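You operate a simulated robot arm through the tools that you are given. There is no shell and no other tool. Be economical: measure what you need, move in short steps, check, and stop when the job is done.

You are at the controls of a simulated two-armed robot. One attempt, no reset.

Task
Shake the settled filler tub even and put it back in the cold box.
Fine: tub in the shaker cup, crank till the skin is gone; cold box shut. Set down upright: filler tub.

Only the result counts: the job must be done as asked and must still hold three seconds after the hand-in. Knocking over, shifting, dropping, spilling or breaking anything else fails it.

Robot
Two 7-joint arms with fingered hands on one trunk, on a base that drives. Base frame: it is fixed to the floor where the robot stands at the start and does not move with it; the origin is under the middle of the robot, x ahead of it, y to its left, z up. Readings come in m, degrees, newtons and seconds.
The left shoulder is at the start at [0.03, 0.119, 0.969], the right one opposite. Places, roughly: base tank [-0.1, 1.3, 1.1]; base tap [-0.2, 1.2, 1.1]; blue hose plug [-0.75, 1.5, 1]; cleaner can [0.5, 0.8, 0.9]; cleaner pump [0.5, 0.8, 1]; cold box lid [0.6, -0.1, 0.8]; cold dial [0.4, -0.1, 0.6]; fill valve [-0.6, 1.2, 0.9]; green cloth [-1, 1.5, 0.75]; green piston [-0.5, 1.25, 0.75]; green-band barrel [-0.5, 1.5, 1]; hardener tank [0.1, 1.1, 1.1]; hardener tap [0, 1.1, 1.1]; inside of the cold box [0.6, -0.1, 0.6]; inside of the shaker cup [0.6, 0.4, 0.8]; pot air valve [-0.8, 1.1, 0.7]. Payload 3.8 kg a hand.
The tool frame of a hand sits at the grasp point between the pads (the TCP): z along the fingers, y along the line on which they close. The tips reach 0.025 m beyond it. Largest opening 0.088 m; the body of the gripper starts 0.029 m behind the TCP. The gripper is a hand of 4 fingers: y runs from the thumb to the fingers, the wrist lies at [-0.013, -0.106, -0.174] in the tool frame, and closing takes about 1.5 s.
Orientation is that of the tool frame in the base frame, as a unit quaternion [x, y, z, w]. With the fingers straight down and the wrist toward the robot, the tool's x, y and z point along [0, 1, 0], [1, 0, 0] and [0, 0, -1] of the base frame.

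Tools
- The arms move only by the tool drive_tool. It takes "left_series", "right_series" or both (then of equal length, played together; a hand with none holds still); each is one flat list of numbers, 6 for each row, row after row: the shift along the base's x, y, z in units of 40 mm (1.0 is 40 mm), then the turn, a rotation vector about the base's x, y, z in units of 6 degrees (1.0 is 6 degrees). In form: [x, y, z, ax, ay, az, x, y, z, ax, ay, az, ...]. A call has 1 to 10 rows; each row shifts and turns the commanded pose from where the row before left it. "left_hand" and "right_hand" are, for a hand that has rows, the finger opening in m, from 0 to 0.088, set as the call begins (left out, the last holds). A call with a number of a shift or a turn outside -1 to 1 is refused whole. Rows are played at 5 a second. More than 0.05 m and 8.6 degrees between two rows, or a gripper value outside its range, and nothing of the call is played. Where a pose cannot be reached the arm comes as near as it can. A force on the tool above 40 N (or 10 N above the force at the start of the call, whichever is more), or a blocked arm, ends the call early, and 0.2 s more pass. Each finger travels about 0.153 m/s and halts on what it meets, pressing with about 33 N; the grip force reading is that of the motor and also rises with nothing between the fingers. The clock runs only during rows and for 0.2 s after the last one: add rows that do not move to give the fingers time. It gives the time, the measured TCP pose, the force on the tool (base axes), the opening and the grip force at its end, in the units of the frame above (readings bear some noise), with the torque about the TCP (base axes, N m) and any sound that the robot's microphone picked up.
- Cameras (640 x 400 px; columns grow to the right, rows downward): "scene" is now at [0.0661, 0.0304, 1.5206]; the picture's right is [0.33, -0.94, 0.00], its down [-0.67, -0.23, -0.70] and it looks along [0.67, 0.23, -0.71] (base axes); focal length 214 px, centre (320, 200). "left" rides on the left gripper at [-0.064, -0.083, -0.098] in its tool frame; the picture's right is [-0.62, -0.37, 0.69], its down [0.71, -0.63, 0.30] and it looks along [0.32, 0.68, 0.65] (tool axes); focal length 265 px, centre (320, 200). "right" rides on the right gripper at [0.064, -0.083, -0.098] in its tool frame; the picture's right is [-0.62, 0.37, -0.69], its down [-0.71, -0.63, 0.30] and it looks along [-0.32, 0.68, 0.65] (tool axes); focal length 265 px, centre (320, 200). There is no depth. A picture from a camera that has moved, and an enlarged one, comes with that camera's place and axes in the base frame and with its lens. The place of the scene camera against the robot may be out by one fixed shift of up to 0.012 m in any direction.
- snapshot(camera): a new picture of that camera. It takes no simulated time.
- move_column(by): slides the trunk up (or, below 0, down) by that many m; the arms and the scene camera ride with it, the base frame stays. It gives what a move gives, with no picture.
- base_move(legs): drives the robot by 1 to 6 legs, each [ahead, left, turn to the left] in m, m and degrees, along the robot's own axes; the way and the turn of a leg run together, so that a leg with both is an arc; at most 1.5 m and 180 degrees a leg. The arms and the cameras ride along, it lands a little off, and it stops where it bumps. It gives what a move gives.
- move_fingers(index, middle, ring, thumb_bend, thumb_turn, hand): sets how far each is bent, from 0 (flat) to 1 (curled in); at 0.3 the hand is open as for a grip, at 0.7 the pads meet at the TCP. One left out holds its place. A second passes; each finger stops where it meets its share of the squeeze, and holds until it gets a number again. A gripper value or a shape takes the hand back. It gives what a move gives, with no picture; readings hold the bend of each and the force on the fingers (four entries, about 0 where the hand has none), thumb and palm. thumb_turn goes from beside the hand (0) to across from the fingers (1), as for a grip.
- grasp_type(shape, hand): the hand has 4 fingers and takes this shape, open, in about a second: jaw (thumb against the fingers, like two jaws); tri (thumb and two fingers); tip (a fingertip pinch); poke (one finger out to press); point (the index stretched); flat (the hand flat); cup (the hand cupped); fist (a fist). The gripper value then closes the fingers along that shape, each until it touches; the sizes above hold for jaw. It gives what a move gives, with no picture.
- pan_tilt(pan, tilt): turns the head with the scene camera to pan (to the left, within 120 degrees either way) and tilt (down, from -29 to 69), counted from straight ahead of the robot. It gives what a move gives.
- close_up(camera, box): a new picture of the part [left, top, right, bottom] of that camera's present view, enlarged. It takes no simulated time.
- sign_off(): hands the job in; it is judged then, once.

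Work in short steps. Places have to be worked out from the pictures, the camera data and where the tool is seen: move nearer, look again, correct. Check each grasp and each placing, and mend what went wrong. You have 120 turns and 92 pictures in all, those below and enlarged ones among them. Open the grippers and draw the arms clear of the work before you hand the job in, unless the task says otherwise; then end with one line.

The tools are called by a JSON object that holds its "api" and its "payload". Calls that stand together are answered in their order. drive_tool: Moves the arms, as the interface text tells. Its arguments: {"type":"object","properties":{"left_series":{"type":"array","items":{"type":"number"}},"left_hand":{"type":"number"},"right_series":{"type":"array","items":{"type":"number"}},"right_hand":{"type":"number"}},"required":[]} The other tools are called the same way: move_column (by) slides the trunk up or down; grasp_type (shape, hand) gives the hand a shape; move_fingers (index, middle, ring, thumb_bend, thumb_turn, hand) moves the fingers one by one; base_move (legs) drives the base; pan_tilt (pan, tilt) turns the head that bears the scene camera; snapshot (camera) takes a picture; close_up (camera, box) takes an enlarged picture of a part of a camera's view; sign_off () hands the job in.

At the start:

```text
t: 0.0
left_ee_pos: [0.4365, 0.3859, 1.3996]
left_tcp_rot: [0.707, 0.707, 0.0, 0.0]
left_wrist_force: [-0.1, 0.1, 0.4]
left_wrist_torque: [0.01, 0.02, -0.02]
left_opening: 0.0875
left_grasp_force: 0.1
left_shape: jaw
left_bend: [0.3, 0.3, 0.3, 0.3, 0.98]
left_finger forces: [0.0, 0.0, 0.0, 0.0, 0.0, 0.1]
right_ee_pos: [0.4959, -0.0811, 1.3571]
right_tcp_rot: [0.707, 0.707, 0.0, 0.0]
right_wrist_force: [-0.6, -0.1, -0.7]
right_wrist_torque: [0.02, -0.04, 0.01]
right_opening: 0.0878
right_grasp_force: 0.0
right_shape: jaw
right_bend: [0.3, 0.3, 0.3, 0.3, 0.98]
right_finger forces: [0.0, 0.1, 0.0, 0.1, 0.1, 0.0]
trunk travel left (down, up): [-0.125, 0.465]
robot x, y, heading: [0.0011, -0.0019, 0.1]
head pan, tilt: [19.3, 45.2]
```

scene: 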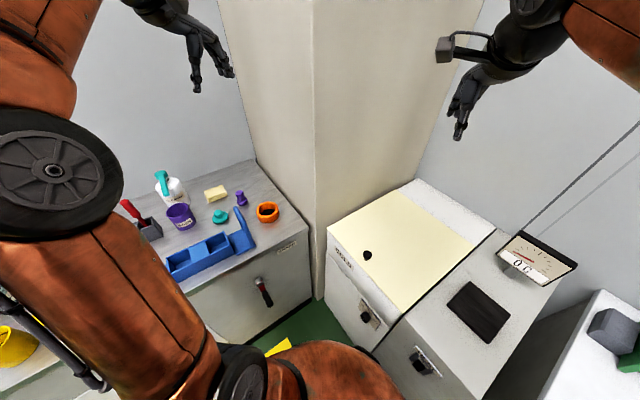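
right: 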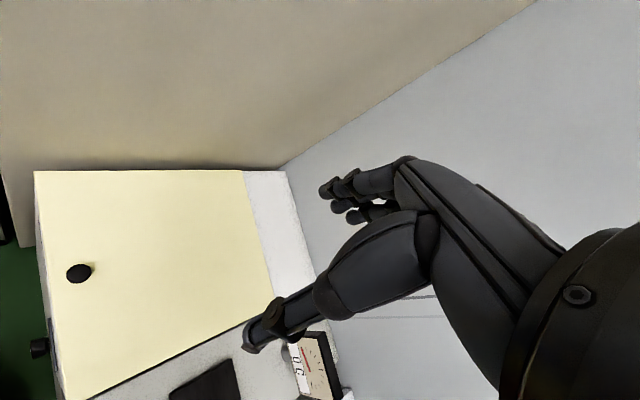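
left: 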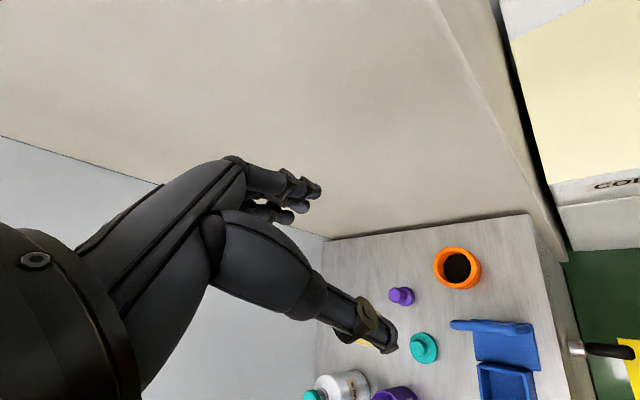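

The cold box (cream lid with a dark knob) is to the right, and the orange cup with a crank on the bench front is to the left. I'll enlarge both.

{"api": "close_up", "payload": {"camera": "scene", "box": [320, 170, 520, 370]}}

{"api": "close_up", "payload": {"camera": "scene", "box": [120, 150, 320, 310]}}

```text
2.00 times, centred on (420, 270) of scene
camera zoom: at [0.0661, 0.0304, 1.5206], right [0.33, -0.94, 0.0], down [-0.67, -0.23, -0.7], along [0.67, 0.23, -0.71], focal length 429 px, centre (120, 60)
```

zoom: 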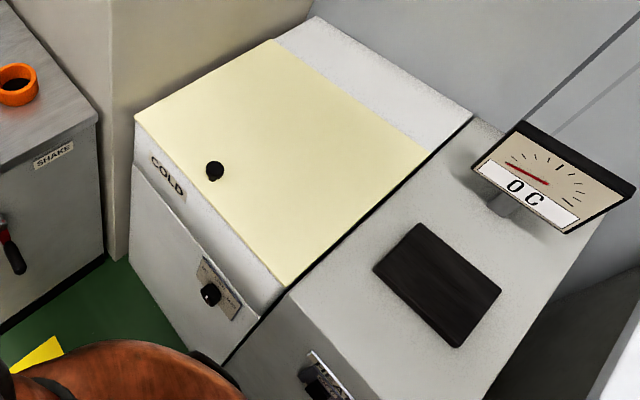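

```text
2.50 times, centred on (220, 230) of scene
camera zoom: at [0.0661, 0.0304, 1.5206], right [0.33, -0.94, 0.0], down [-0.67, -0.23, -0.7], along [0.67, 0.23, -0.71], focal length 536 px, centre (570, 125)
```

zoom: 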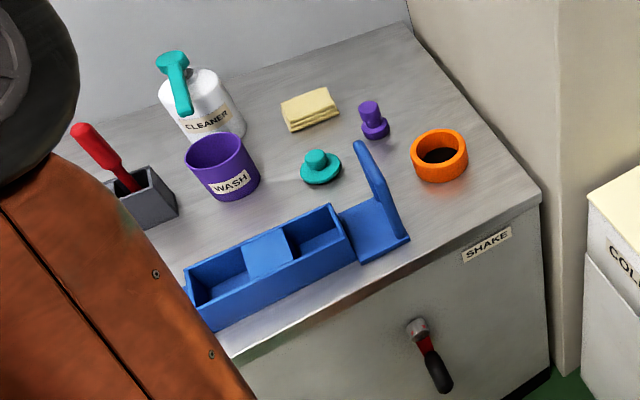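

Both stations are turned from my axes: the cold box faces about -36° and the bench about 54°. I'll look at the shaker crank from another head angle.

{"api": "pan_tilt", "payload": {"pan": 40, "tilt": 55}}

{"api": "snapshot", "payload": {"camera": "scene"}}

```text
t: 0.8
left_ee_pos: [0.4363, 0.3868, 1.4009]
left_tcp_rot: [0.707, 0.707, 0.001, 0.001]
left_wrist_force: [-0.6, 0.2, 0.0]
left_wrist_torque: [0.01, -0.03, -0.02]
left_opening: 0.0876
left_grasp_force: 0.1
left_shape: jaw
left_bend: [0.3, 0.3, 0.3, 0.3, 0.98]
left_finger forces: [0.0, 0.0, 0.1, 0.0, 0.0, 0.1]
right_ee_pos: [0.4961, -0.0823, 1.3568]
right_tcp_rot: [0.707, 0.707, 0.0, 0.0]
right_wrist_force: [0.2, -0.8, 0.4]
right_wrist_torque: [-0.02, 0.01, 0.01]
right_opening: 0.0877
right_grasp_force: 0.1
right_shape: jaw
right_bend: [0.3, 0.3, 0.3, 0.3, 0.98]
right_finger forces: [0.0, 0.0, 0.1, 0.0, 0.0, 0.0]
trunk travel left (down, up): [-0.125, 0.465]
robot x, y, heading: [-0.0008, 0.0003, 0.3]
head pan, tilt: [40.0, 55.0]
```

```text
86 pictures are left
camera scene: at [0.0448, 0.0498, 1.5075], right [0.64, -0.77, 0.0], down [-0.63, -0.53, -0.57], along [0.44, 0.37, -0.82], focal length 214 px, centre (320, 200)
```

scene: 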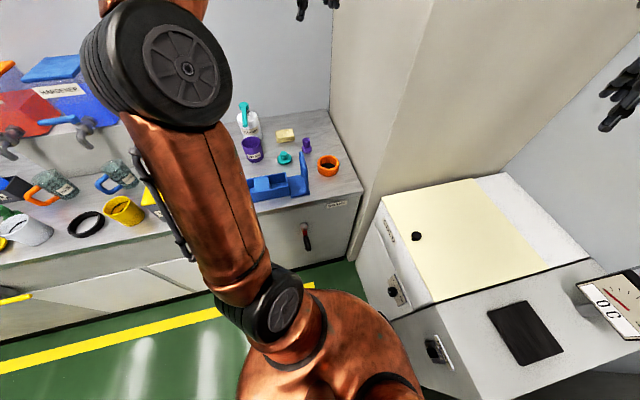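

Crossing the views puts the lid knob near (0.486, 0.004, 0.865), with the hinge about 0.41 m behind it at (0.82, -0.24), and the bench top near z 0.77. I'll look down to see how much room the base has before driving closer.

{"api": "pan_tilt", "payload": {"pan": -15, "tilt": 60}}

{"api": "snapshot", "payload": {"camera": "scene"}}

```text
t: 2.1
left_ee_pos: [0.4377, 0.3857, 1.3994]
left_tcp_rot: [0.707, 0.707, 0.0, 0.0]
left_wrist_force: [0.5, 0.3, 0.9]
left_wrist_torque: [0.01, -0.02, -0.01]
left_opening: 0.0875
left_grasp_force: 0.1
left_shape: jaw
left_bend: [0.3, 0.3, 0.3, 0.3, 0.98]
left_finger forces: [0.1, 0.1, 0.0, 0.0, 0.0, 0.0]
right_ee_pos: [0.496, -0.0827, 1.3555]
right_tcp_rot: [0.707, 0.707, 0.0, 0.001]
right_wrist_force: [0.1, -0.1, 0.4]
right_wrist_torque: [0.01, 0.0, -0.01]
right_opening: 0.0878
right_grasp_force: 0.0
right_shape: jaw
right_bend: [0.3, 0.3, 0.3, 0.3, 0.98]
right_finger forces: [0.0, 0.0, 0.0, 0.1, 0.0, 0.1]
trunk travel left (down, up): [-0.125, 0.465]
robot x, y, heading: [-0.0003, -0.0007, -0.2]
head pan, tilt: [-15.0, 60.0]
```

```text
85 pictures are left
camera scene: at [0.0539, -0.0137, 1.5014], right [-0.26, -0.97, 0.0], down [-0.84, 0.22, -0.5], along [0.48, -0.13, -0.87], focal length 214 px, centre (320, 200)
```

scene: 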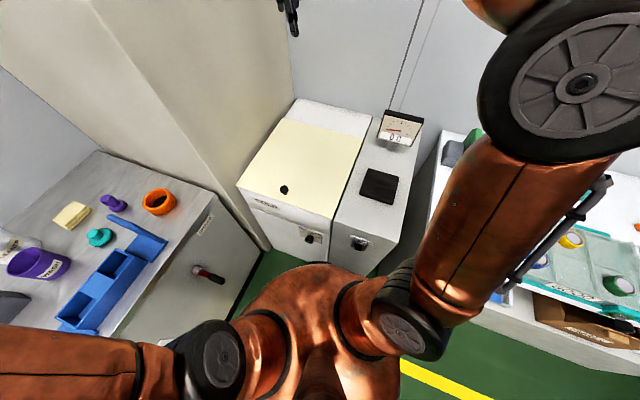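

The base isn't visible, so I'll work from here for now. I'll bring the right hand above the knob, with its closing line along the hinge axis (yaw +54°).

{"api": "drive_tool", "payload": {"right_series": [-0.025, 0.215, -0.775, 0, 0, 0.907, -0.025, 0.215, -0.775, 0, 0, 0.907, -0.025, 0.215, -0.775, 0, 0, 0.907, -0.025, 0.215, -0.775, 0, 0, 0.907, -0.025, 0.215, -0.775, 0, 0, 0.907, -0.025, 0.215, -0.775, 0, 0, 0.907, -0.025, 0.215, -0.775, 0, 0, 0.907, -0.025, 0.215, -0.775, 0, 0, 0.907, -0.025, 0.215, -0.775, 0, 0, 0.907, -0.025, 0.215, -0.775, 0, 0, 0.907]}}

{"api": "snapshot", "payload": {"camera": "right"}}

{"api": "snapshot", "payload": {"camera": "scene"}}

```text
t: 4.3
left_ee_pos: [0.437, 0.385, 1.3992]
left_tcp_rot: [0.707, 0.707, -0.001, -0.001]
left_wrist_force: [-0.2, -0.5, 0.0]
left_wrist_torque: [0.0, 0.03, 0.02]
left_opening: 0.0874
left_grasp_force: 0.1
left_shape: jaw
left_bend: [0.3, 0.3, 0.3, 0.3, 0.98]
left_finger forces: [0.1, 0.0, 0.0, 0.0, 0.0, 0.1]
right_ee_pos: [0.4865, 0.0016, 1.0458]
right_tcp_rot: [0.304, 0.953, 0.0, -0.001]
right_wrist_force: [0.1, -0.1, -0.6]
right_wrist_torque: [-0.02, -0.02, -0.01]
right_opening: 0.0876
right_grasp_force: 0.0
right_shape: jaw
right_bend: [0.3, 0.3, 0.3, 0.3, 0.98]
right_finger forces: [0.0, 0.0, 0.0, 0.1, 0.0, 0.0]
trunk travel left (down, up): [-0.125, 0.465]
robot x, y, heading: [-0.0031, 0.0005, 0.2]
head pan, tilt: [-15.0, 60.0]
```

```text
84 pictures are left
camera right: at [0.386, -0.0278, 1.1434], right [0.72, -0.06, 0.69], down [0.22, -0.93, -0.3], along [0.66, 0.37, -0.65], focal length 265 px, centre (320, 200)
```

right: 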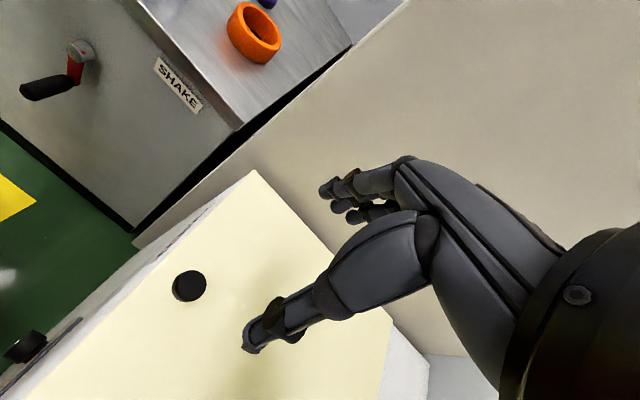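

```text
83 pictures are left
camera scene: at [0.0548, -0.0139, 1.5014], right [-0.26, -0.97, 0.0], down [-0.84, 0.22, -0.5], along [0.48, -0.13, -0.87], focal length 214 px, centre (320, 200)
```

scene: 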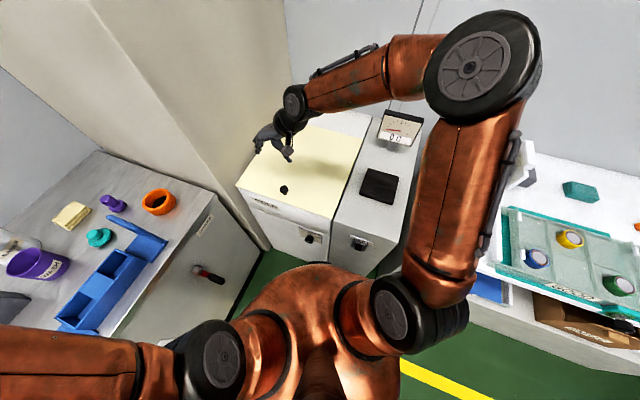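

The crossed views keep the knob at about (0.486, 0.0, 0.86), directly below the TCP. I'll lower in steps and watch the force.

{"api": "drive_tool", "payload": {"right_series": [0, 0, -0.9, 0, 0, 0, 0, 0, -0.9, 0, 0, 0, 0, 0, -0.9, 0, 0, 0, 0, 0, -0.9, 0, 0, 0], "right_hand": 0.08}}

{"api": "snapshot", "payload": {"camera": "right"}}

{"api": "close_up", "payload": {"camera": "scene", "box": [220, 100, 380, 200]}}

```text
t: 5.3
left_ee_pos: [0.4373, 0.3861, 1.3987]
left_tcp_rot: [0.707, 0.707, 0.0, -0.001]
left_wrist_force: [-0.5, 0.1, -0.1]
left_wrist_torque: [-0.01, 0.03, 0.02]
left_opening: 0.0875
left_grasp_force: 0.1
left_shape: jaw
left_bend: [0.3, 0.3, 0.3, 0.3, 0.98]
left_finger forces: [0.0, 0.0, 0.1, 0.1, 0.0, 0.0]
right_ee_pos: [0.4869, 0.0034, 0.9013]
right_tcp_rot: [0.305, 0.952, 0.0, 0.0]
right_wrist_force: [-0.7, -0.4, -0.4]
right_wrist_torque: [0.01, 0.01, -0.02]
right_opening: 0.0805
right_grasp_force: 0.1
right_shape: jaw
right_bend: [0.31, 0.31, 0.3, 0.31, 0.98]
right_finger forces: [0.1, 0.0, 0.1, 0.0, 0.0, 0.0]
trunk travel left (down, up): [-0.125, 0.465]
robot x, y, heading: [-0.0003, -0.0001, 0.1]
head pan, tilt: [-15.0, 60.0]
```

```text
82 pictures are left
camera right: at [0.3863, -0.0275, 0.9988], right [0.72, -0.06, 0.69], down [0.21, -0.93, -0.3], along [0.66, 0.37, -0.65], focal length 265 px, centre (320, 200)
```

right: 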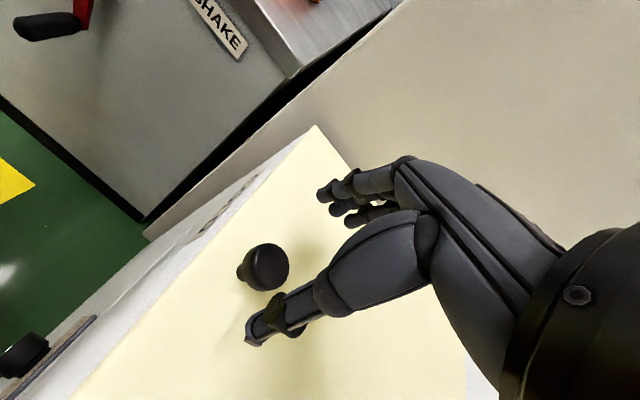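

```text
4.00 times, centred on (300, 150) of scene
camera zoom: at [0.0545, -0.0138, 1.5014], right [-0.26, -0.97, 0.0], down [-0.84, 0.22, -0.5], along [0.48, -0.13, -0.87], focal length 858 px, centre (400, 400)
```

zoom: 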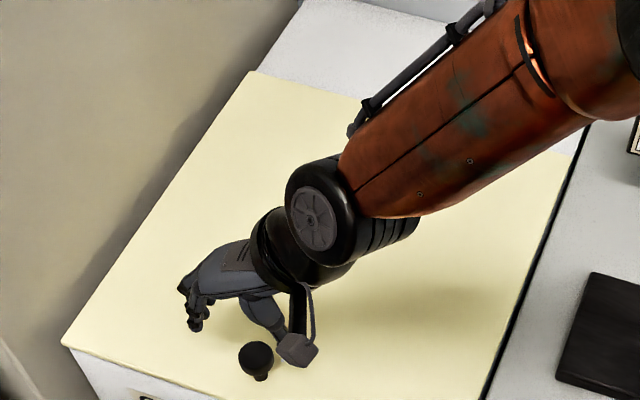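

The knob's top is near z 0.85 and centred within a few mm. I'll lower about 45 mm more, watching for contact.

{"api": "drive_tool", "payload": {"right_series": [-0.03, -0.08, -0.3, 0, 0, 0, 0, 0, -0.3, 0, 0, 0, 0, 0, -0.3, 0, 0, 0, 0, 0, -0.2, 0, 0, 0]}}

{"api": "snapshot", "payload": {"camera": "right"}}

```text
t: 6.3
left_ee_pos: [0.4366, 0.3865, 1.399]
left_tcp_rot: [0.708, 0.707, -0.001, 0.0]
left_wrist_force: [-0.5, 0.3, -0.6]
left_wrist_torque: [0.03, -0.03, 0.01]
left_opening: 0.0876
left_grasp_force: 0.1
left_shape: jaw
left_bend: [0.3, 0.3, 0.3, 0.3, 0.98]
left_finger forces: [0.0, 0.0, 0.0, 0.0, 0.0, 0.0]
right_ee_pos: [0.4853, -0.0003, 0.8585]
right_tcp_rot: [0.305, 0.952, -0.001, -0.001]
right_wrist_force: [-0.1, -0.7, -0.9]
right_wrist_torque: [-0.03, 0.02, -0.01]
right_opening: 0.0804
right_grasp_force: 0.1
right_shape: jaw
right_bend: [0.31, 0.31, 0.3, 0.31, 0.98]
right_finger forces: [0.0, 0.0, 0.1, 0.0, 0.0, 0.0]
trunk travel left (down, up): [-0.125, 0.465]
robot x, y, heading: [0.0005, 0.0014, -0.2]
head pan, tilt: [-15.0, 60.0]
```

```text
80 pictures are left
camera right: at [0.3845, -0.0306, 0.9552], right [0.72, -0.06, 0.69], down [0.21, -0.93, -0.3], along [0.66, 0.37, -0.65], focal length 265 px, centre (320, 200)
```

right: 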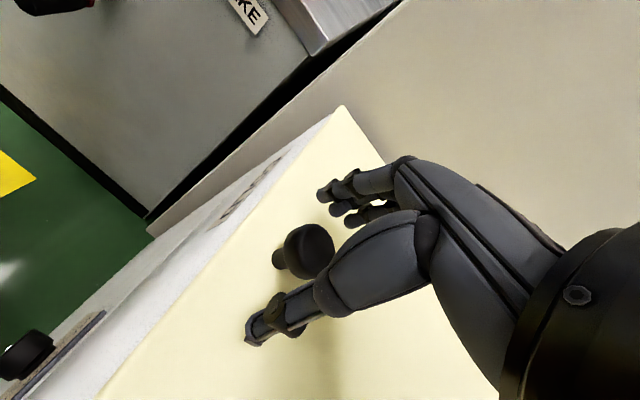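

The knob head now sits between thumb and fingers, close to the TCP. I'll lower 12 mm more and close.

{"api": "drive_tool", "payload": {"right_series": [0, 0, -0.15, 0, 0, 0, 0, 0, -0.15, 0, 0, 0]}}

{"api": "drive_tool", "payload": {"right_series": [0, 0, 0, 0, 0, 0, 0, 0, 0, 0, 0, 0, 0, 0, 0, 0, 0, 0, 0, 0, 0, 0, 0, 0, 0, 0, 0, 0, 0, 0, 0, 0, 0, 0, 0, 0, 0, 0, 0, 0, 0, 0], "right_hand": 0.0}}

{"api": "snapshot", "payload": {"camera": "right"}}

```text
t: 6.9
left_ee_pos: [0.437, 0.3862, 1.3997]
left_tcp_rot: [0.707, 0.707, 0.0, 0.0]
left_wrist_force: [-0.7, 0.4, -0.2]
left_wrist_torque: [-0.03, -0.03, -0.01]
left_opening: 0.0876
left_grasp_force: 0.0
left_shape: jaw
left_bend: [0.3, 0.3, 0.3, 0.3, 0.98]
left_finger forces: [0.1, 0.0, 0.0, 0.0, 0.0, 0.0]
right_ee_pos: [0.485, -0.0013, 0.8464]
right_tcp_rot: [0.306, 0.952, 0.0, 0.001]
right_wrist_force: [-0.2, -0.8, 0.2]
right_wrist_torque: [0.0, 0.01, -0.05]
right_opening: 0.0805
right_grasp_force: 0.0
right_shape: jaw
right_bend: [0.31, 0.31, 0.3, 0.31, 0.98]
right_finger forces: [0.0, 0.2, 0.0, 0.0, 0.0, 0.1]
trunk travel left (down, up): [-0.125, 0.465]
robot x, y, heading: [0.0012, -0.0027, -0.2]
head pan, tilt: [-15.0, 60.0]
```

```text
t: 8.5
left_ee_pos: [0.4362, 0.3858, 1.3999]
left_tcp_rot: [0.707, 0.707, 0.0, 0.0]
left_wrist_force: [1.0, 0.9, 0.6]
left_wrist_torque: [-0.01, -0.01, -0.02]
left_opening: 0.0877
left_grasp_force: 0.0
left_shape: jaw
left_bend: [0.3, 0.3, 0.3, 0.3, 0.98]
left_finger forces: [0.1, 0.0, 0.0, 0.0, 0.0, 0.0]
right_ee_pos: [0.4837, -0.0003, 0.8468]
right_tcp_rot: [0.306, 0.952, 0.0, 0.0]
right_wrist_force: [-6.8, -1.3, -2.6]
right_wrist_torque: [0.0, 0.17, 0.14]
right_opening: 0.0224
right_grasp_force: 33.1
right_shape: jaw
right_bend: [0.74, 0.51, 0.59, 0.75, 1.0]
right_finger forces: [14.6, 9.5, 2.1, 0.1, 30.1, 0.1]
trunk travel left (down, up): [-0.125, 0.465]
robot x, y, heading: [0.0003, -0.0006, 0.0]
head pan, tilt: [-15.0, 60.0]
```

```text
79 pictures are left
camera right: at [0.3833, -0.0305, 0.9437], right [0.72, -0.06, 0.69], down [0.21, -0.93, -0.3], along [0.66, 0.37, -0.65], focal length 265 px, centre (320, 200)
```

right: 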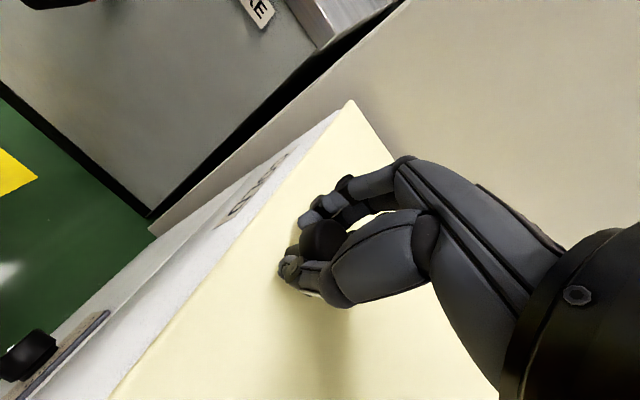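

The knob is held at 33 N. I'll start along the hinge arc with a small lift to feel how the lid moves.

{"api": "drive_tool", "payload": {"right_series": [0.01, -0.01, 0.5, 0, 0, 0, 0.04, -0.03, 0.6, 0, 0, 0, 0.06, -0.045, 0.6, 0, 0, 0]}}

{"api": "snapshot", "payload": {"camera": "scene"}}

```text
t: 9.3
left_ee_pos: [0.4376, 0.3856, 1.3999]
left_tcp_rot: [0.707, 0.707, 0.0, -0.001]
left_wrist_force: [-0.7, 0.8, 0.3]
left_wrist_torque: [0.0, 0.0, 0.03]
left_opening: 0.0877
left_grasp_force: 0.0
left_shape: jaw
left_bend: [0.3, 0.3, 0.3, 0.3, 0.98]
left_finger forces: [0.1, 0.1, 0.1, 0.1, 0.0, 0.0]
right_ee_pos: [0.4915, -0.0049, 0.9143]
right_tcp_rot: [0.307, 0.952, 0.001, 0.0]
right_wrist_force: [3.0, -5.8, -5.2]
right_wrist_torque: [-0.06, 0.13, -0.04]
right_opening: 0.022
right_grasp_force: 33.0
right_shape: jaw
right_bend: [0.74, 0.51, 0.59, 0.75, 1.0]
right_finger forces: [13.1, 9.9, 4.5, 0.0, 27.7, 0.1]
trunk travel left (down, up): [-0.125, 0.465]
robot x, y, heading: [0.0002, -0.0003, -0.2]
head pan, tilt: [-15.0, 60.0]
```

```text
78 pictures are left
camera scene: at [0.0551, -0.0149, 1.5013], right [-0.26, -0.97, 0.0], down [-0.84, 0.22, -0.5], along [0.48, -0.13, -0.87], focal length 214 px, centre (320, 200)
```

scene: 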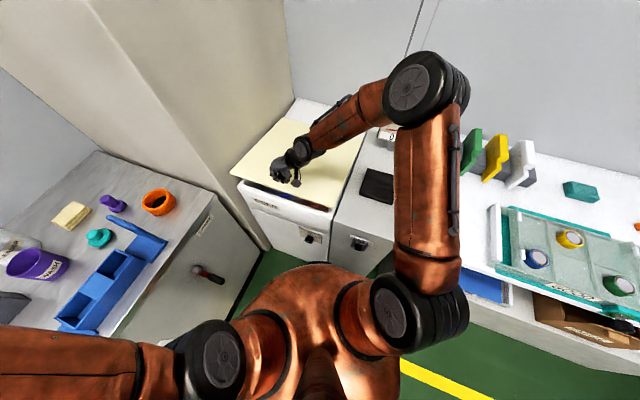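

The lid lifts on its back hinge and the box is visible through the gap. I'll continue the arc to about 30°.

{"api": "drive_tool", "payload": {"right_series": [0.158, -0.113, 0.872, 0, 0, 0, 0.22, -0.157, 0.852, 0, 0, 0, 0.278, -0.199, 0.825, 0, 0, 0, 0.336, -0.24, 0.793, 0, 0, 0]}}

{"api": "snapshot", "payload": {"camera": "scene"}}

```text
t: 10.3
left_ee_pos: [0.4343, 0.3887, 1.4002]
left_tcp_rot: [0.707, 0.707, -0.001, 0.001]
left_wrist_force: [-0.2, 0.4, 0.7]
left_wrist_torque: [-0.02, -0.01, -0.01]
left_opening: 0.0879
left_grasp_force: 0.1
left_shape: jaw
left_bend: [0.3, 0.3, 0.3, 0.3, 0.98]
left_finger forces: [0.0, 0.0, 0.1, 0.1, 0.0, 0.0]
right_ee_pos: [0.5292, -0.0237, 1.0512]
right_tcp_rot: [0.302, 0.953, 0.003, 0.001]
right_wrist_force: [2.4, 3.2, -0.4]
right_wrist_torque: [0.03, -0.07, 0.08]
right_opening: 0.0157
right_grasp_force: 33.1
right_shape: jaw
right_bend: [0.75, 0.75, 0.57, 0.83, 1.0]
right_finger forces: [0.1, 1.2, 3.4, 0.0, 0.1, 0.1]
trunk travel left (down, up): [-0.125, 0.465]
robot x, y, heading: [-0.0043, -0.0003, 0.1]
head pan, tilt: [-15.0, 60.0]
```

```text
77 pictures are left
camera scene: at [0.0532, -0.0116, 1.5017], right [-0.26, -0.97, 0.0], down [-0.84, 0.22, -0.5], along [0.48, -0.13, -0.87], focal length 214 px, centre (320, 200)
```

scene: 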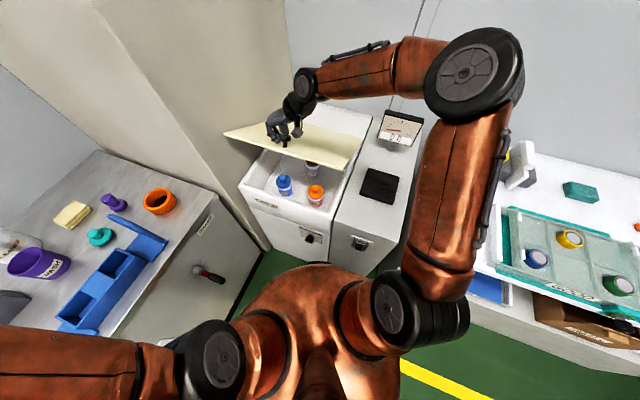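

The knob seems to be working out of the grip. I'll enlarge to see the knob and the inside.

{"api": "close_up", "payload": {"camera": "scene", "box": [220, 90, 380, 240]}}

{"api": "snapshot", "payload": {"camera": "right"}}

```text
2.67 times, centred on (300, 165) of scene
camera zoom: at [0.0532, -0.0116, 1.5017], right [-0.26, -0.97, 0.0], down [-0.84, 0.22, -0.5], along [0.48, -0.13, -0.87], focal length 572 px, centre (373, 293)
```

zoom: 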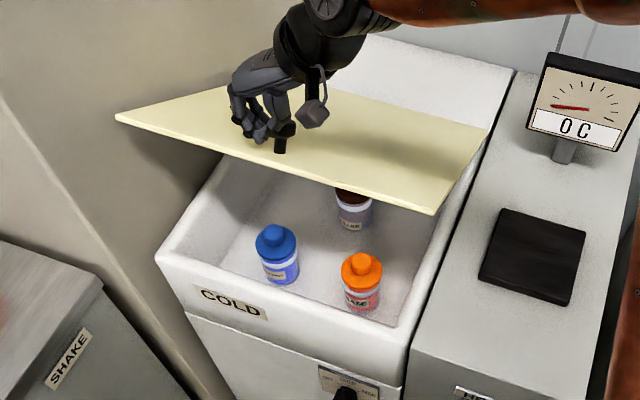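

```text
75 pictures are left
camera right: at [0.4283, -0.0561, 1.1485], right [0.72, -0.06, 0.7], down [0.22, -0.93, -0.31], along [0.66, 0.37, -0.65], focal length 265 px, centre (320, 200)
```

right: 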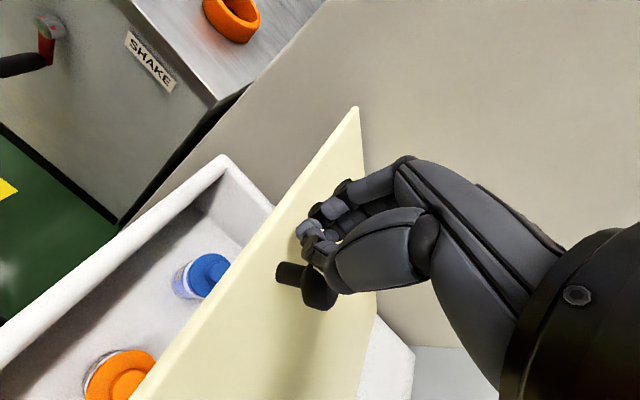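

The hand slipped off, yet the lid stays up by itself at about 30°. Three tubs are inside: blue, orange and a dark one. I'll lift clear, back away and turn the fingers forward so I can push the lid up from below.

{"api": "drive_tool", "payload": {"right_series": [0, 0, 0.7, 0, 0, 0, 0, 0, 0.8, 0, 0, 0, -0.8, 0.5, 0, -0.582, -0.814, 0, -0.8, 0.5, 0, -0.582, -0.814, 0, -0.8, 0.5, 0, -0.582, -0.814, 0, -0.8, 0.5, 0, -0.582, -0.814, 0, -0.4, 0.2, 0, -0.582, -0.814, 0, 0, 0, 0, -0.582, -0.814, 0, 0, 0, 0, -0.582, -0.814, 0, 0, 0, 0, -0.582, -0.814, 0]}}

{"api": "close_up", "payload": {"camera": "scene", "box": [200, 80, 400, 260]}}

```text
t: 12.5
left_ee_pos: [0.4362, 0.3854, 1.3987]
left_tcp_rot: [0.707, 0.707, 0.0, 0.0]
left_wrist_force: [0.1, 0.6, -1.2]
left_wrist_torque: [-0.02, -0.01, -0.01]
left_opening: 0.0876
left_grasp_force: 0.0
left_shape: jaw
left_bend: [0.3, 0.3, 0.3, 0.3, 0.98]
left_finger forces: [0.0, 0.0, 0.0, 0.1, 0.1, 0.0]
right_ee_pos: [0.3859, 0.0575, 1.1087]
right_tcp_rot: [0.28, 0.869, -0.124, 0.388]
right_wrist_force: [-0.3, -0.1, 0.4]
right_wrist_torque: [-0.01, 0.02, 0.02]
right_opening: 0.0158
right_grasp_force: 33.1
right_shape: jaw
right_bend: [0.75, 0.75, 0.61, 0.83, 1.0]
right_finger forces: [0.0, 0.0, 0.0, 0.1, 0.0, 0.0]
trunk travel left (down, up): [-0.125, 0.465]
robot x, y, heading: [0.0, -0.0011, -0.0]
head pan, tilt: [-15.0, 60.0]
```

```text
2.22 times, centred on (300, 170) of scene
camera zoom: at [0.0539, -0.0134, 1.5014], right [-0.26, -0.97, 0.0], down [-0.84, 0.22, -0.5], along [0.48, -0.13, -0.87], focal length 477 px, centre (364, 267)
```

zoom: 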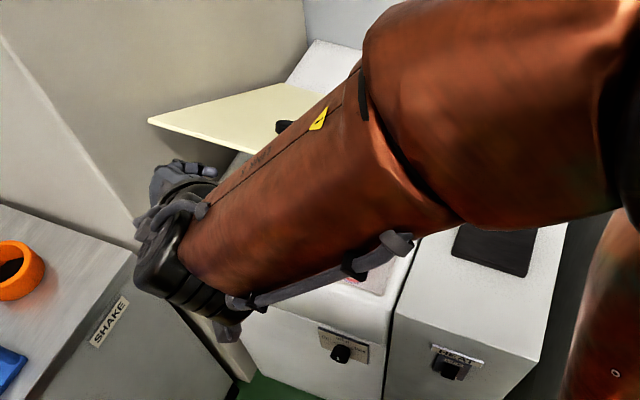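

The lid stays at about 29° with its front edge near z 1.05. I'll lower the hand in front of the box, finishing the turn to horizontal.

{"api": "drive_tool", "payload": {"right_series": [0, 0, -0.7, -0.582, -0.814, 0, 0, 0, -0.7, -0.582, -0.814, 0, 0, 0, -0.7, -0.582, -0.814, 0, 0, 0, -0.7, -0.582, -0.814, 0, 0, 0, -0.7, -0.582, -0.814, 0, 0, 0, -0.7, -0.582, -0.814, 0]}}

{"api": "snapshot", "payload": {"camera": "right"}}

{"api": "snapshot", "payload": {"camera": "scene"}}

```text
t: 13.9
left_ee_pos: [0.4372, 0.3854, 1.3986]
left_tcp_rot: [0.707, 0.707, 0.0, 0.0]
left_wrist_force: [-0.4, 0.2, -0.5]
left_wrist_torque: [0.01, -0.03, -0.01]
left_opening: 0.0874
left_grasp_force: 0.0
left_shape: jaw
left_bend: [0.3, 0.3, 0.3, 0.3, 0.98]
left_finger forces: [0.0, 0.0, 0.0, 0.1, 0.0, 0.1]
right_ee_pos: [0.3915, 0.058, 0.9473]
right_tcp_rot: [0.239, 0.703, -0.198, 0.64]
right_wrist_force: [-0.2, -0.3, 0.8]
right_wrist_torque: [-0.02, 0.02, 0.04]
right_opening: 0.0158
right_grasp_force: 32.8
right_shape: jaw
right_bend: [0.75, 0.75, 0.61, 0.83, 1.0]
right_finger forces: [0.1, 0.0, 0.1, 0.0, 0.0, 0.1]
trunk travel left (down, up): [-0.125, 0.465]
robot x, y, heading: [0.0016, -0.0002, 0.1]
head pan, tilt: [-15.0, 60.0]
```

```text
73 pictures are left
camera right: at [0.2583, 0.053, 0.8905], right [-0.3, 0.65, 0.7], down [-0.08, -0.74, 0.66], along [0.95, 0.14, 0.27], focal length 265 px, centre (320, 200)
```

right: 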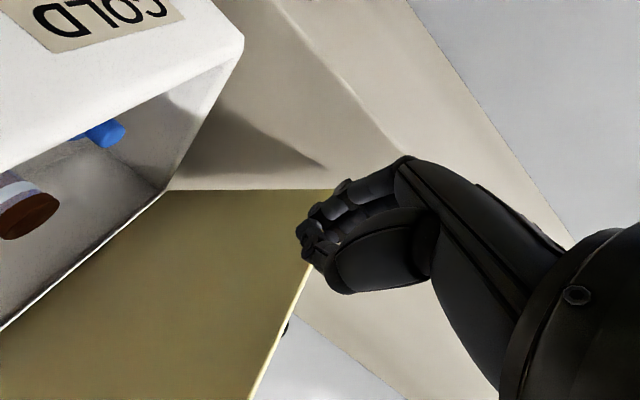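

```text
72 pictures are left
camera scene: at [0.0543, -0.0132, 1.5014], right [-0.26, -0.97, 0.0], down [-0.84, 0.22, -0.5], along [0.48, -0.13, -0.87], focal length 214 px, centre (320, 200)
```

scene: 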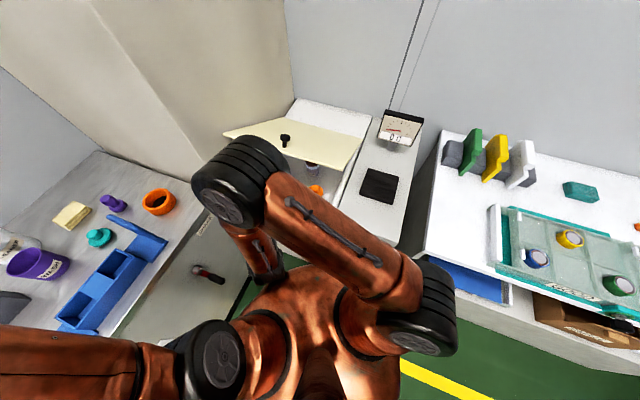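

The hand points forward and is lower than the lid's edge. I'll move it in along the box axis, under the lid.

{"api": "drive_tool", "payload": {"right_series": [0.733, -0.524, 0, 0, 0, 0, 0.733, -0.524, 0, 0, 0, 0, 0.733, -0.524, 0, 0, 0, 0, 0.733, -0.524, 0, 0, 0, 0]}}

{"api": "snapshot", "payload": {"camera": "right"}}

```text
t: 14.9
left_ee_pos: [0.437, 0.3858, 1.4001]
left_tcp_rot: [0.707, 0.707, 0.001, 0.0]
left_wrist_force: [-0.4, 0.3, -0.5]
left_wrist_torque: [-0.03, -0.02, -0.04]
left_opening: 0.0875
left_grasp_force: 0.2
left_shape: jaw
left_bend: [0.3, 0.3, 0.3, 0.3, 0.98]
left_finger forces: [0.0, 0.1, 0.0, 0.1, 0.0, 0.0]
right_ee_pos: [0.5022, -0.0275, 0.9397]
right_tcp_rot: [0.227, 0.708, -0.204, 0.637]
right_wrist_force: [0.3, -0.3, 0.4]
right_wrist_torque: [-0.02, 0.0, -0.02]
right_opening: 0.0156
right_grasp_force: 33.2
right_shape: jaw
right_bend: [0.75, 0.75, 0.61, 0.83, 1.0]
right_finger forces: [0.0, 0.0, 0.0, 0.0, 0.0, 0.0]
trunk travel left (down, up): [-0.125, 0.465]
robot x, y, heading: [-0.0, 0.0005, -0.1]
head pan, tilt: [-15.0, 60.0]
```

```text
71 pictures are left
camera right: at [0.3688, -0.0354, 0.8857], right [-0.29, 0.66, 0.69], down [-0.06, -0.73, 0.68], along [0.95, 0.16, 0.25], focal length 265 px, centre (320, 200)
```

right: 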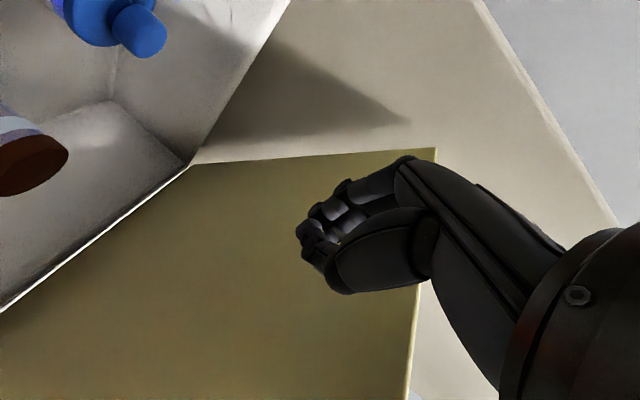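

The hand is under the lid. I'll raise it and follow the first half of the arc, pushing the lid open.

{"api": "drive_tool", "payload": {"right_series": [0, 0, 0.6, 0, 0, 0, 0, 0, 0.6, 0, 0, 0, 0.33, -0.236, 0.66, 0, 0, 0, 0.374, -0.268, 0.62, 0, 0, 0, 0.417, -0.298, 0.58, 0, 0, 0, 0.458, -0.327, 0.533, 0, 0, 0]}}

{"api": "snapshot", "payload": {"camera": "right"}}

{"api": "snapshot", "payload": {"camera": "scene"}}

```text
t: 16.3
left_ee_pos: [0.4365, 0.3846, 1.3991]
left_tcp_rot: [0.707, 0.707, 0.0, 0.001]
left_wrist_force: [0.5, -0.2, 0.1]
left_wrist_torque: [-0.03, -0.01, -0.01]
left_opening: 0.0876
left_grasp_force: 0.1
left_shape: jaw
left_bend: [0.3, 0.3, 0.3, 0.3, 0.98]
left_finger forces: [0.1, 0.0, 0.0, 0.1, 0.0, 0.0]
right_ee_pos: [0.5659, -0.0736, 1.0853]
right_tcp_rot: [0.228, 0.708, -0.205, 0.637]
right_wrist_force: [-2.1, 0.1, -2.1]
right_wrist_torque: [-0.02, 0.04, 0.03]
right_opening: 0.0158
right_grasp_force: 32.8
right_shape: jaw
right_bend: [0.75, 0.75, 0.73, 0.83, 1.0]
right_finger forces: [0.0, 0.1, 2.4, 0.0, 0.0, 0.1]
trunk travel left (down, up): [-0.125, 0.465]
robot x, y, heading: [0.0015, 0.0001, 0.1]
head pan, tilt: [-15.0, 60.0]
```

```text
70 pictures are left
camera right: at [0.4323, -0.0807, 1.0305], right [-0.29, 0.66, 0.69], down [-0.06, -0.73, 0.68], along [0.95, 0.16, 0.26], focal length 265 px, centre (320, 200)
```

right: 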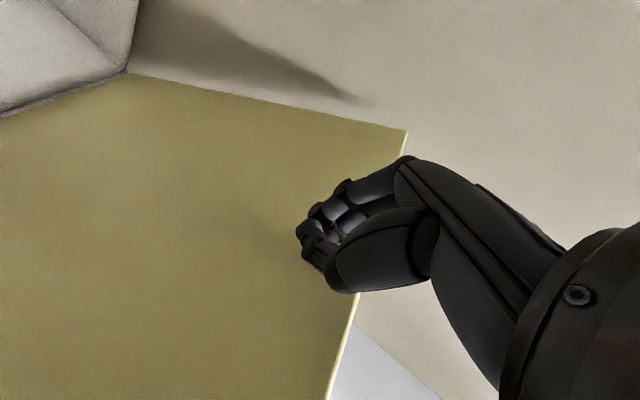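

```text
69 pictures are left
camera scene: at [0.0539, -0.014, 1.5014], right [-0.26, -0.97, 0.0], down [-0.84, 0.22, -0.5], along [0.48, -0.13, -0.87], focal length 214 px, centre (320, 200)
```

scene: 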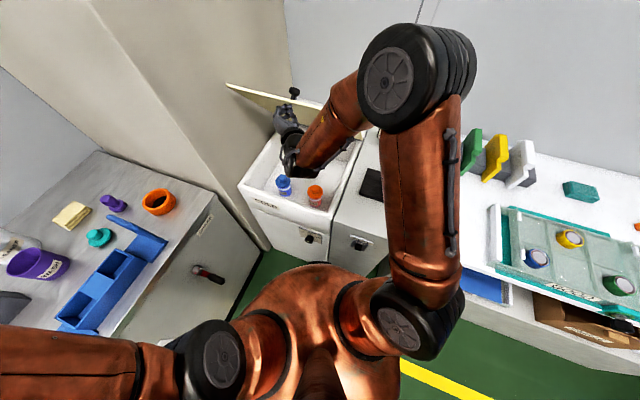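

The lid is at about 50° and needs little force. I'll continue the arc to about 80°.

{"api": "drive_tool", "payload": {"right_series": [0.492, -0.352, 0.483, 0, 0, 0, 0.525, -0.375, 0.428, 0, 0, 0, 0.554, -0.396, 0.37, 0, 0, 0, 0.578, -0.413, 0.308, 0, 0, 0, 0.598, -0.428, 0.245, 0, 0, 0, 0.61, -0.436, 0.2, 0, 0, 0, 0.4, -0.286, 0, 0, 0, 0]}}

{"api": "snapshot", "payload": {"camera": "scene"}}

```text
t: 17.9
left_ee_pos: [0.4356, 0.3857, 1.4003]
left_tcp_rot: [0.708, 0.707, 0.0, 0.0]
left_wrist_force: [0.2, 0.3, -0.7]
left_wrist_torque: [-0.05, 0.03, 0.05]
left_opening: 0.0875
left_grasp_force: 0.0
left_shape: jaw
left_bend: [0.3, 0.3, 0.3, 0.3, 0.98]
left_finger forces: [0.0, 0.1, 0.0, 0.0, 0.1, 0.0]
right_ee_pos: [0.7168, -0.1803, 1.166]
right_tcp_rot: [0.227, 0.707, -0.204, 0.637]
right_wrist_force: [-2.2, 1.9, -0.7]
right_wrist_torque: [-0.04, -0.05, -0.01]
right_opening: 0.0157
right_grasp_force: 33.5
right_shape: jaw
right_bend: [0.75, 0.75, 0.73, 0.83, 1.0]
right_finger forces: [0.0, 0.0, 2.2, 0.0, 0.1, 0.0]
trunk travel left (down, up): [-0.125, 0.465]
robot x, y, heading: [0.0015, -0.0002, 0.0]
head pan, tilt: [-15.0, 60.0]
```

```text
68 pictures are left
camera scene: at [0.0539, -0.014, 1.5014], right [-0.26, -0.97, 0.0], down [-0.84, 0.22, -0.5], along [0.48, -0.13, -0.87], focal length 214 px, centre (320, 200)
```

scene: 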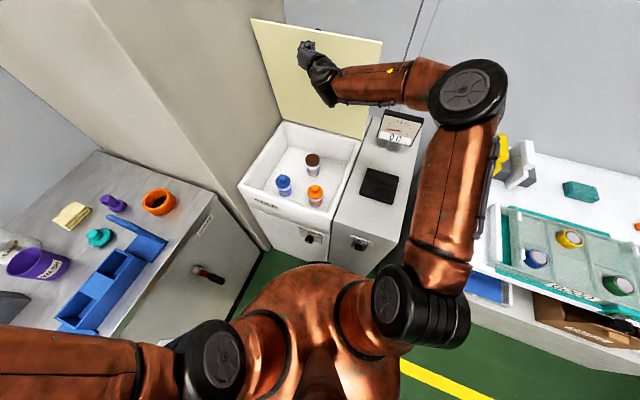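

The lid is nearly vertical. Now I'll read the tub labels.

{"api": "close_up", "payload": {"camera": "scene", "box": [260, 140, 340, 220]}}

```text
5.00 times, centred on (300, 180) of scene
camera zoom: at [0.0539, -0.014, 1.5014], right [-0.26, -0.97, 0.0], down [-0.84, 0.22, -0.5], along [0.48, -0.13, -0.87], focal length 1072 px, centre (420, 300)
```

zoom: 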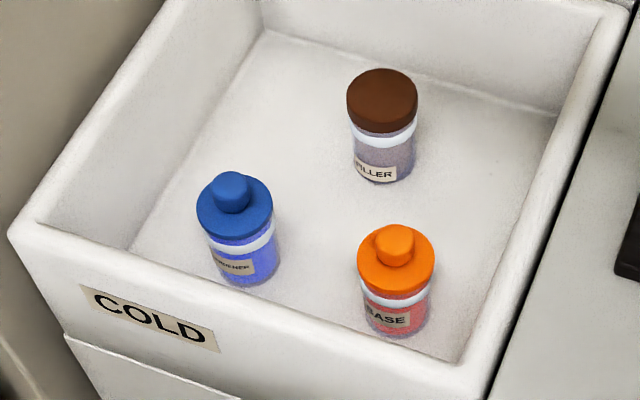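

The filler tub is the brown-capped one at the back, near (0.72, -0.155). I'll back the hand off the lid and check that the lid stays up.

{"api": "drive_tool", "payload": {"right_series": [-0.733, 0.524, 0, 0, 0, 0, -0.733, 0.524, 0, 0, 0, 0, -0.733, 0.524, 0, 0, 0, 0, -0.733, 0.524, 0, 0, 0, 0, -0.733, 0.524, 0, 0.582, 0.814, 0, -0.733, 0.524, 0, 0.582, 0.814, 0, -0.733, 0.524, 0, 0.582, 0.814, 0, 0, 0, 0.3, 0.582, 0.814, 0, 0, 0, 0.3, 0.582, 0.814, 0, 0, 0, 0.3, 0.582, 0.814, 0]}}

{"api": "snapshot", "payload": {"camera": "scene"}}

```text
t: 20.1
left_ee_pos: [0.4358, 0.3857, 1.4007]
left_tcp_rot: [0.707, 0.708, 0.001, 0.0]
left_wrist_force: [0.1, -0.3, 0.1]
left_wrist_torque: [-0.01, -0.01, 0.01]
left_opening: 0.0877
left_grasp_force: 0.0
left_shape: jaw
left_bend: [0.3, 0.3, 0.3, 0.3, 0.98]
left_finger forces: [0.1, 0.0, 0.1, 0.0, 0.1, 0.1]
right_ee_pos: [0.5099, -0.0324, 1.2016]
right_tcp_rot: [0.279, 0.87, -0.124, 0.387]
right_wrist_force: [-0.5, 0.4, -0.2]
right_wrist_torque: [0.02, 0.02, 0.0]
right_opening: 0.0154
right_grasp_force: 32.4
right_shape: jaw
right_bend: [0.75, 0.75, 0.61, 0.83, 1.0]
right_finger forces: [0.1, 0.0, 0.0, 0.0, 0.0, 0.0]
trunk travel left (down, up): [-0.125, 0.465]
robot x, y, heading: [-0.0021, 0.0006, -0.0]
head pan, tilt: [-15.0, 60.0]
```

```text
66 pictures are left
camera scene: at [0.0539, -0.014, 1.5014], right [-0.26, -0.97, 0.0], down [-0.84, 0.22, -0.5], along [0.48, -0.13, -0.87], focal length 214 px, centre (320, 200)
```

scene: 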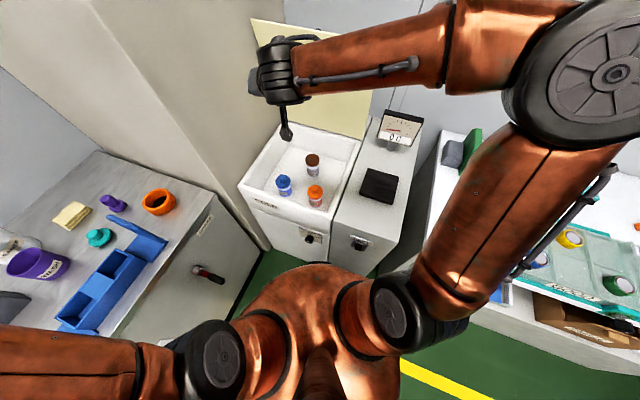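

The lid stays up. I'll turn the hand fingers-down while moving it over the box, then yaw it so the wrist faces me.

{"api": "drive_tool", "payload": {"right_series": [0.4, -0.306, 0, 0.582, 0.814, 0, 0.4, -0.306, 0, 0.582, 0.814, 0, 0.4, -0.306, 0, 0.582, 0.814, 0, 0.4, -0.306, 0, 0.582, 0.814, 0, 0.4, -0.306, 0, 0.582, 0.814, 0, 0.4, -0.306, 0, 0.582, 0.814, 0, 0.4, -0.306, 0, 0.582, 0.814, 0, 0.4, -0.306, 0, 0.582, 0.814, 0], "right_hand": 0.088}}

{"api": "drive_tool", "payload": {"right_series": [0, 0, -0.4, 0, 0, -0.907, 0, 0, -0.4, 0, 0, -0.907, 0, 0, -0.4, 0, 0, -0.907, 0, 0, -0.4, 0, 0, -0.907, 0, 0, -0.4, 0, 0, -0.907, 0, 0, -0.4, 0, 0, -0.907, 0, 0, -0.4, 0, 0, -0.907, 0, 0, -0.4, 0, 0, -0.907, 0, 0, -0.4, 0, 0, -0.907, 0, 0, -0.4, 0, 0, -0.907]}}

{"api": "snapshot", "payload": {"camera": "right"}}

{"api": "snapshot", "payload": {"camera": "scene"}}

```text
t: 21.9
left_ee_pos: [0.4383, 0.3853, 1.3987]
left_tcp_rot: [0.708, 0.706, -0.001, -0.001]
left_wrist_force: [0.6, -0.8, -0.4]
left_wrist_torque: [-0.02, 0.0, 0.0]
left_opening: 0.0875
left_grasp_force: 0.1
left_shape: jaw
left_bend: [0.3, 0.3, 0.3, 0.3, 0.98]
left_finger forces: [0.1, 0.0, 0.0, 0.0, 0.0, 0.0]
right_ee_pos: [0.6388, -0.1292, 1.1994]
right_tcp_rot: [0.305, 0.952, -0.001, -0.001]
right_wrist_force: [0.0, 0.1, 0.3]
right_wrist_torque: [0.01, 0.0, -0.01]
right_opening: 0.0878
right_grasp_force: 0.0
right_shape: jaw
right_bend: [0.3, 0.3, 0.3, 0.3, 0.98]
right_finger forces: [0.0, 0.0, 0.1, 0.0, 0.0, 0.0]
trunk travel left (down, up): [-0.125, 0.465]
robot x, y, heading: [0.0012, -0.0036, 0.1]
head pan, tilt: [-15.0, 60.0]
```

```text
t: 24.1
left_ee_pos: [0.4359, 0.3874, 1.3993]
left_tcp_rot: [0.708, 0.707, 0.0, 0.0]
left_wrist_force: [0.1, -0.5, 0.0]
left_wrist_torque: [0.0, -0.02, -0.01]
left_opening: 0.0878
left_grasp_force: 0.0
left_shape: jaw
left_bend: [0.3, 0.3, 0.3, 0.3, 0.98]
left_finger forces: [0.0, 0.1, 0.0, 0.1, 0.0, 0.1]
right_ee_pos: [0.6396, -0.1295, 1.0409]
right_tcp_rot: [0.707, 0.707, 0.001, 0.001]
right_wrist_force: [0.7, 0.9, 1.3]
right_wrist_torque: [0.0, -0.02, 0.0]
right_opening: 0.0879
right_grasp_force: 0.0
right_shape: jaw
right_bend: [0.3, 0.3, 0.3, 0.3, 0.98]
right_finger forces: [0.0, 0.1, 0.1, 0.1, 0.0, 0.0]
trunk travel left (down, up): [-0.125, 0.465]
robot x, y, heading: [-0.0, 0.0018, -0.0]
head pan, tilt: [-15.0, 60.0]
```

```text
65 pictures are left
camera right: at [0.5556, -0.0661, 1.139], right [0.37, -0.62, 0.69], down [-0.63, -0.71, -0.3], along [0.68, -0.33, -0.65], focal length 265 px, centre (320, 200)
```

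right: 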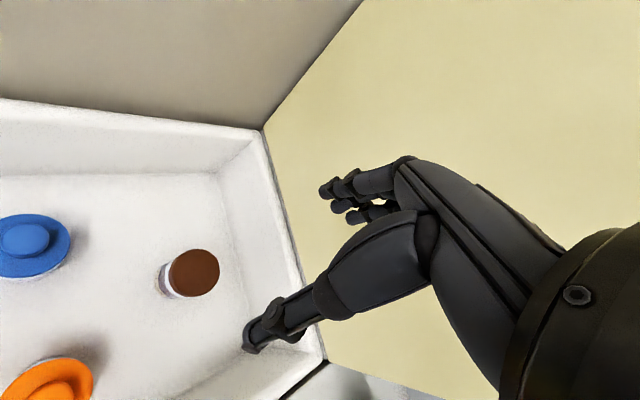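

```text
64 pictures are left
camera scene: at [0.0542, -0.0132, 1.5014], right [-0.26, -0.97, 0.0], down [-0.84, 0.22, -0.5], along [0.48, -0.13, -0.87], focal length 214 px, centre (320, 200)
```

scene: 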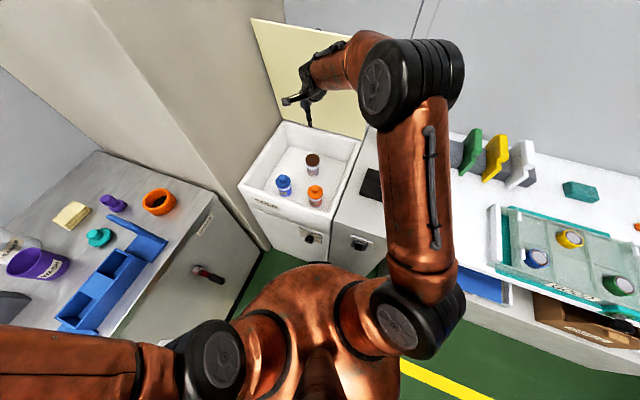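

Crossing the views puts the cap centre at (0.674, -0.147), top at z 0.76, about 67 mm across. I'll go straight above it and partly down.

{"api": "drive_tool", "payload": {"right_series": [0.44, -0.22, -0.5, 0, 0, 0, 0.44, -0.22, -0.8, 0, 0, 0, 0, 0, -0.8, 0, 0, 0, 0, 0, -0.8, 0, 0, 0, 0, 0, -0.8, 0, 0, 0, 0, 0, -0.8, 0, 0, 0]}}

{"api": "snapshot", "payload": {"camera": "right"}}

{"api": "snapshot", "payload": {"camera": "scene"}}

```text
t: 25.5
left_ee_pos: [0.4377, 0.3865, 1.399]
left_tcp_rot: [0.707, 0.707, 0.0, 0.0]
left_wrist_force: [0.4, 0.5, 0.4]
left_wrist_torque: [0.03, -0.01, 0.02]
left_opening: 0.0877
left_grasp_force: 0.0
left_shape: jaw
left_bend: [0.3, 0.3, 0.3, 0.3, 0.98]
left_finger forces: [0.1, 0.1, 0.0, 0.0, 0.0, 0.1]
right_ee_pos: [0.6759, -0.1474, 0.8608]
right_tcp_rot: [0.707, 0.707, 0.0, 0.0]
right_wrist_force: [0.1, 0.0, 0.3]
right_wrist_torque: [0.02, -0.01, 0.0]
right_opening: 0.0877
right_grasp_force: 0.0
right_shape: jaw
right_bend: [0.3, 0.3, 0.3, 0.3, 0.98]
right_finger forces: [0.0, 0.0, 0.0, 0.1, 0.1, 0.0]
trunk travel left (down, up): [-0.125, 0.465]
robot x, y, heading: [-0.0006, 0.0003, -0.1]
head pan, tilt: [-15.0, 60.0]
```

```text
63 pictures are left
camera right: at [0.5915, -0.0838, 0.9587], right [0.37, -0.62, 0.69], down [-0.63, -0.71, -0.3], along [0.68, -0.32, -0.65], focal length 265 px, centre (320, 200)
```

right: 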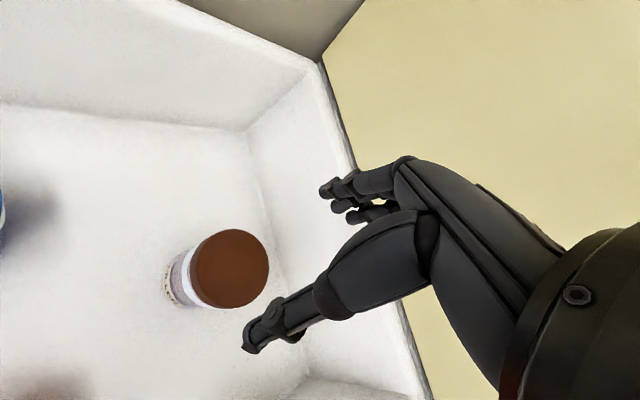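

```text
62 pictures are left
camera scene: at [0.0546, -0.0138, 1.5014], right [-0.26, -0.97, 0.0], down [-0.84, 0.22, -0.5], along [0.48, -0.13, -0.87], focal length 214 px, centre (320, 200)
```

scene: 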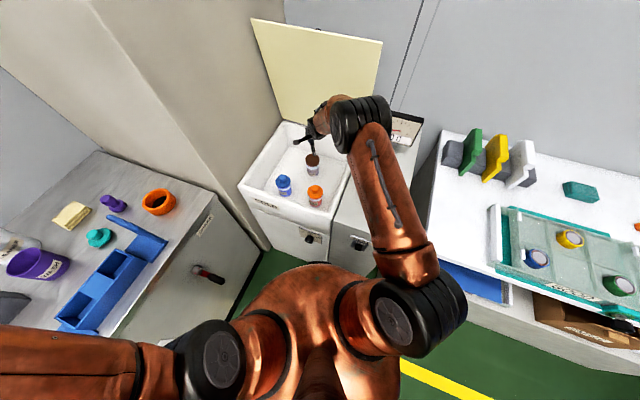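

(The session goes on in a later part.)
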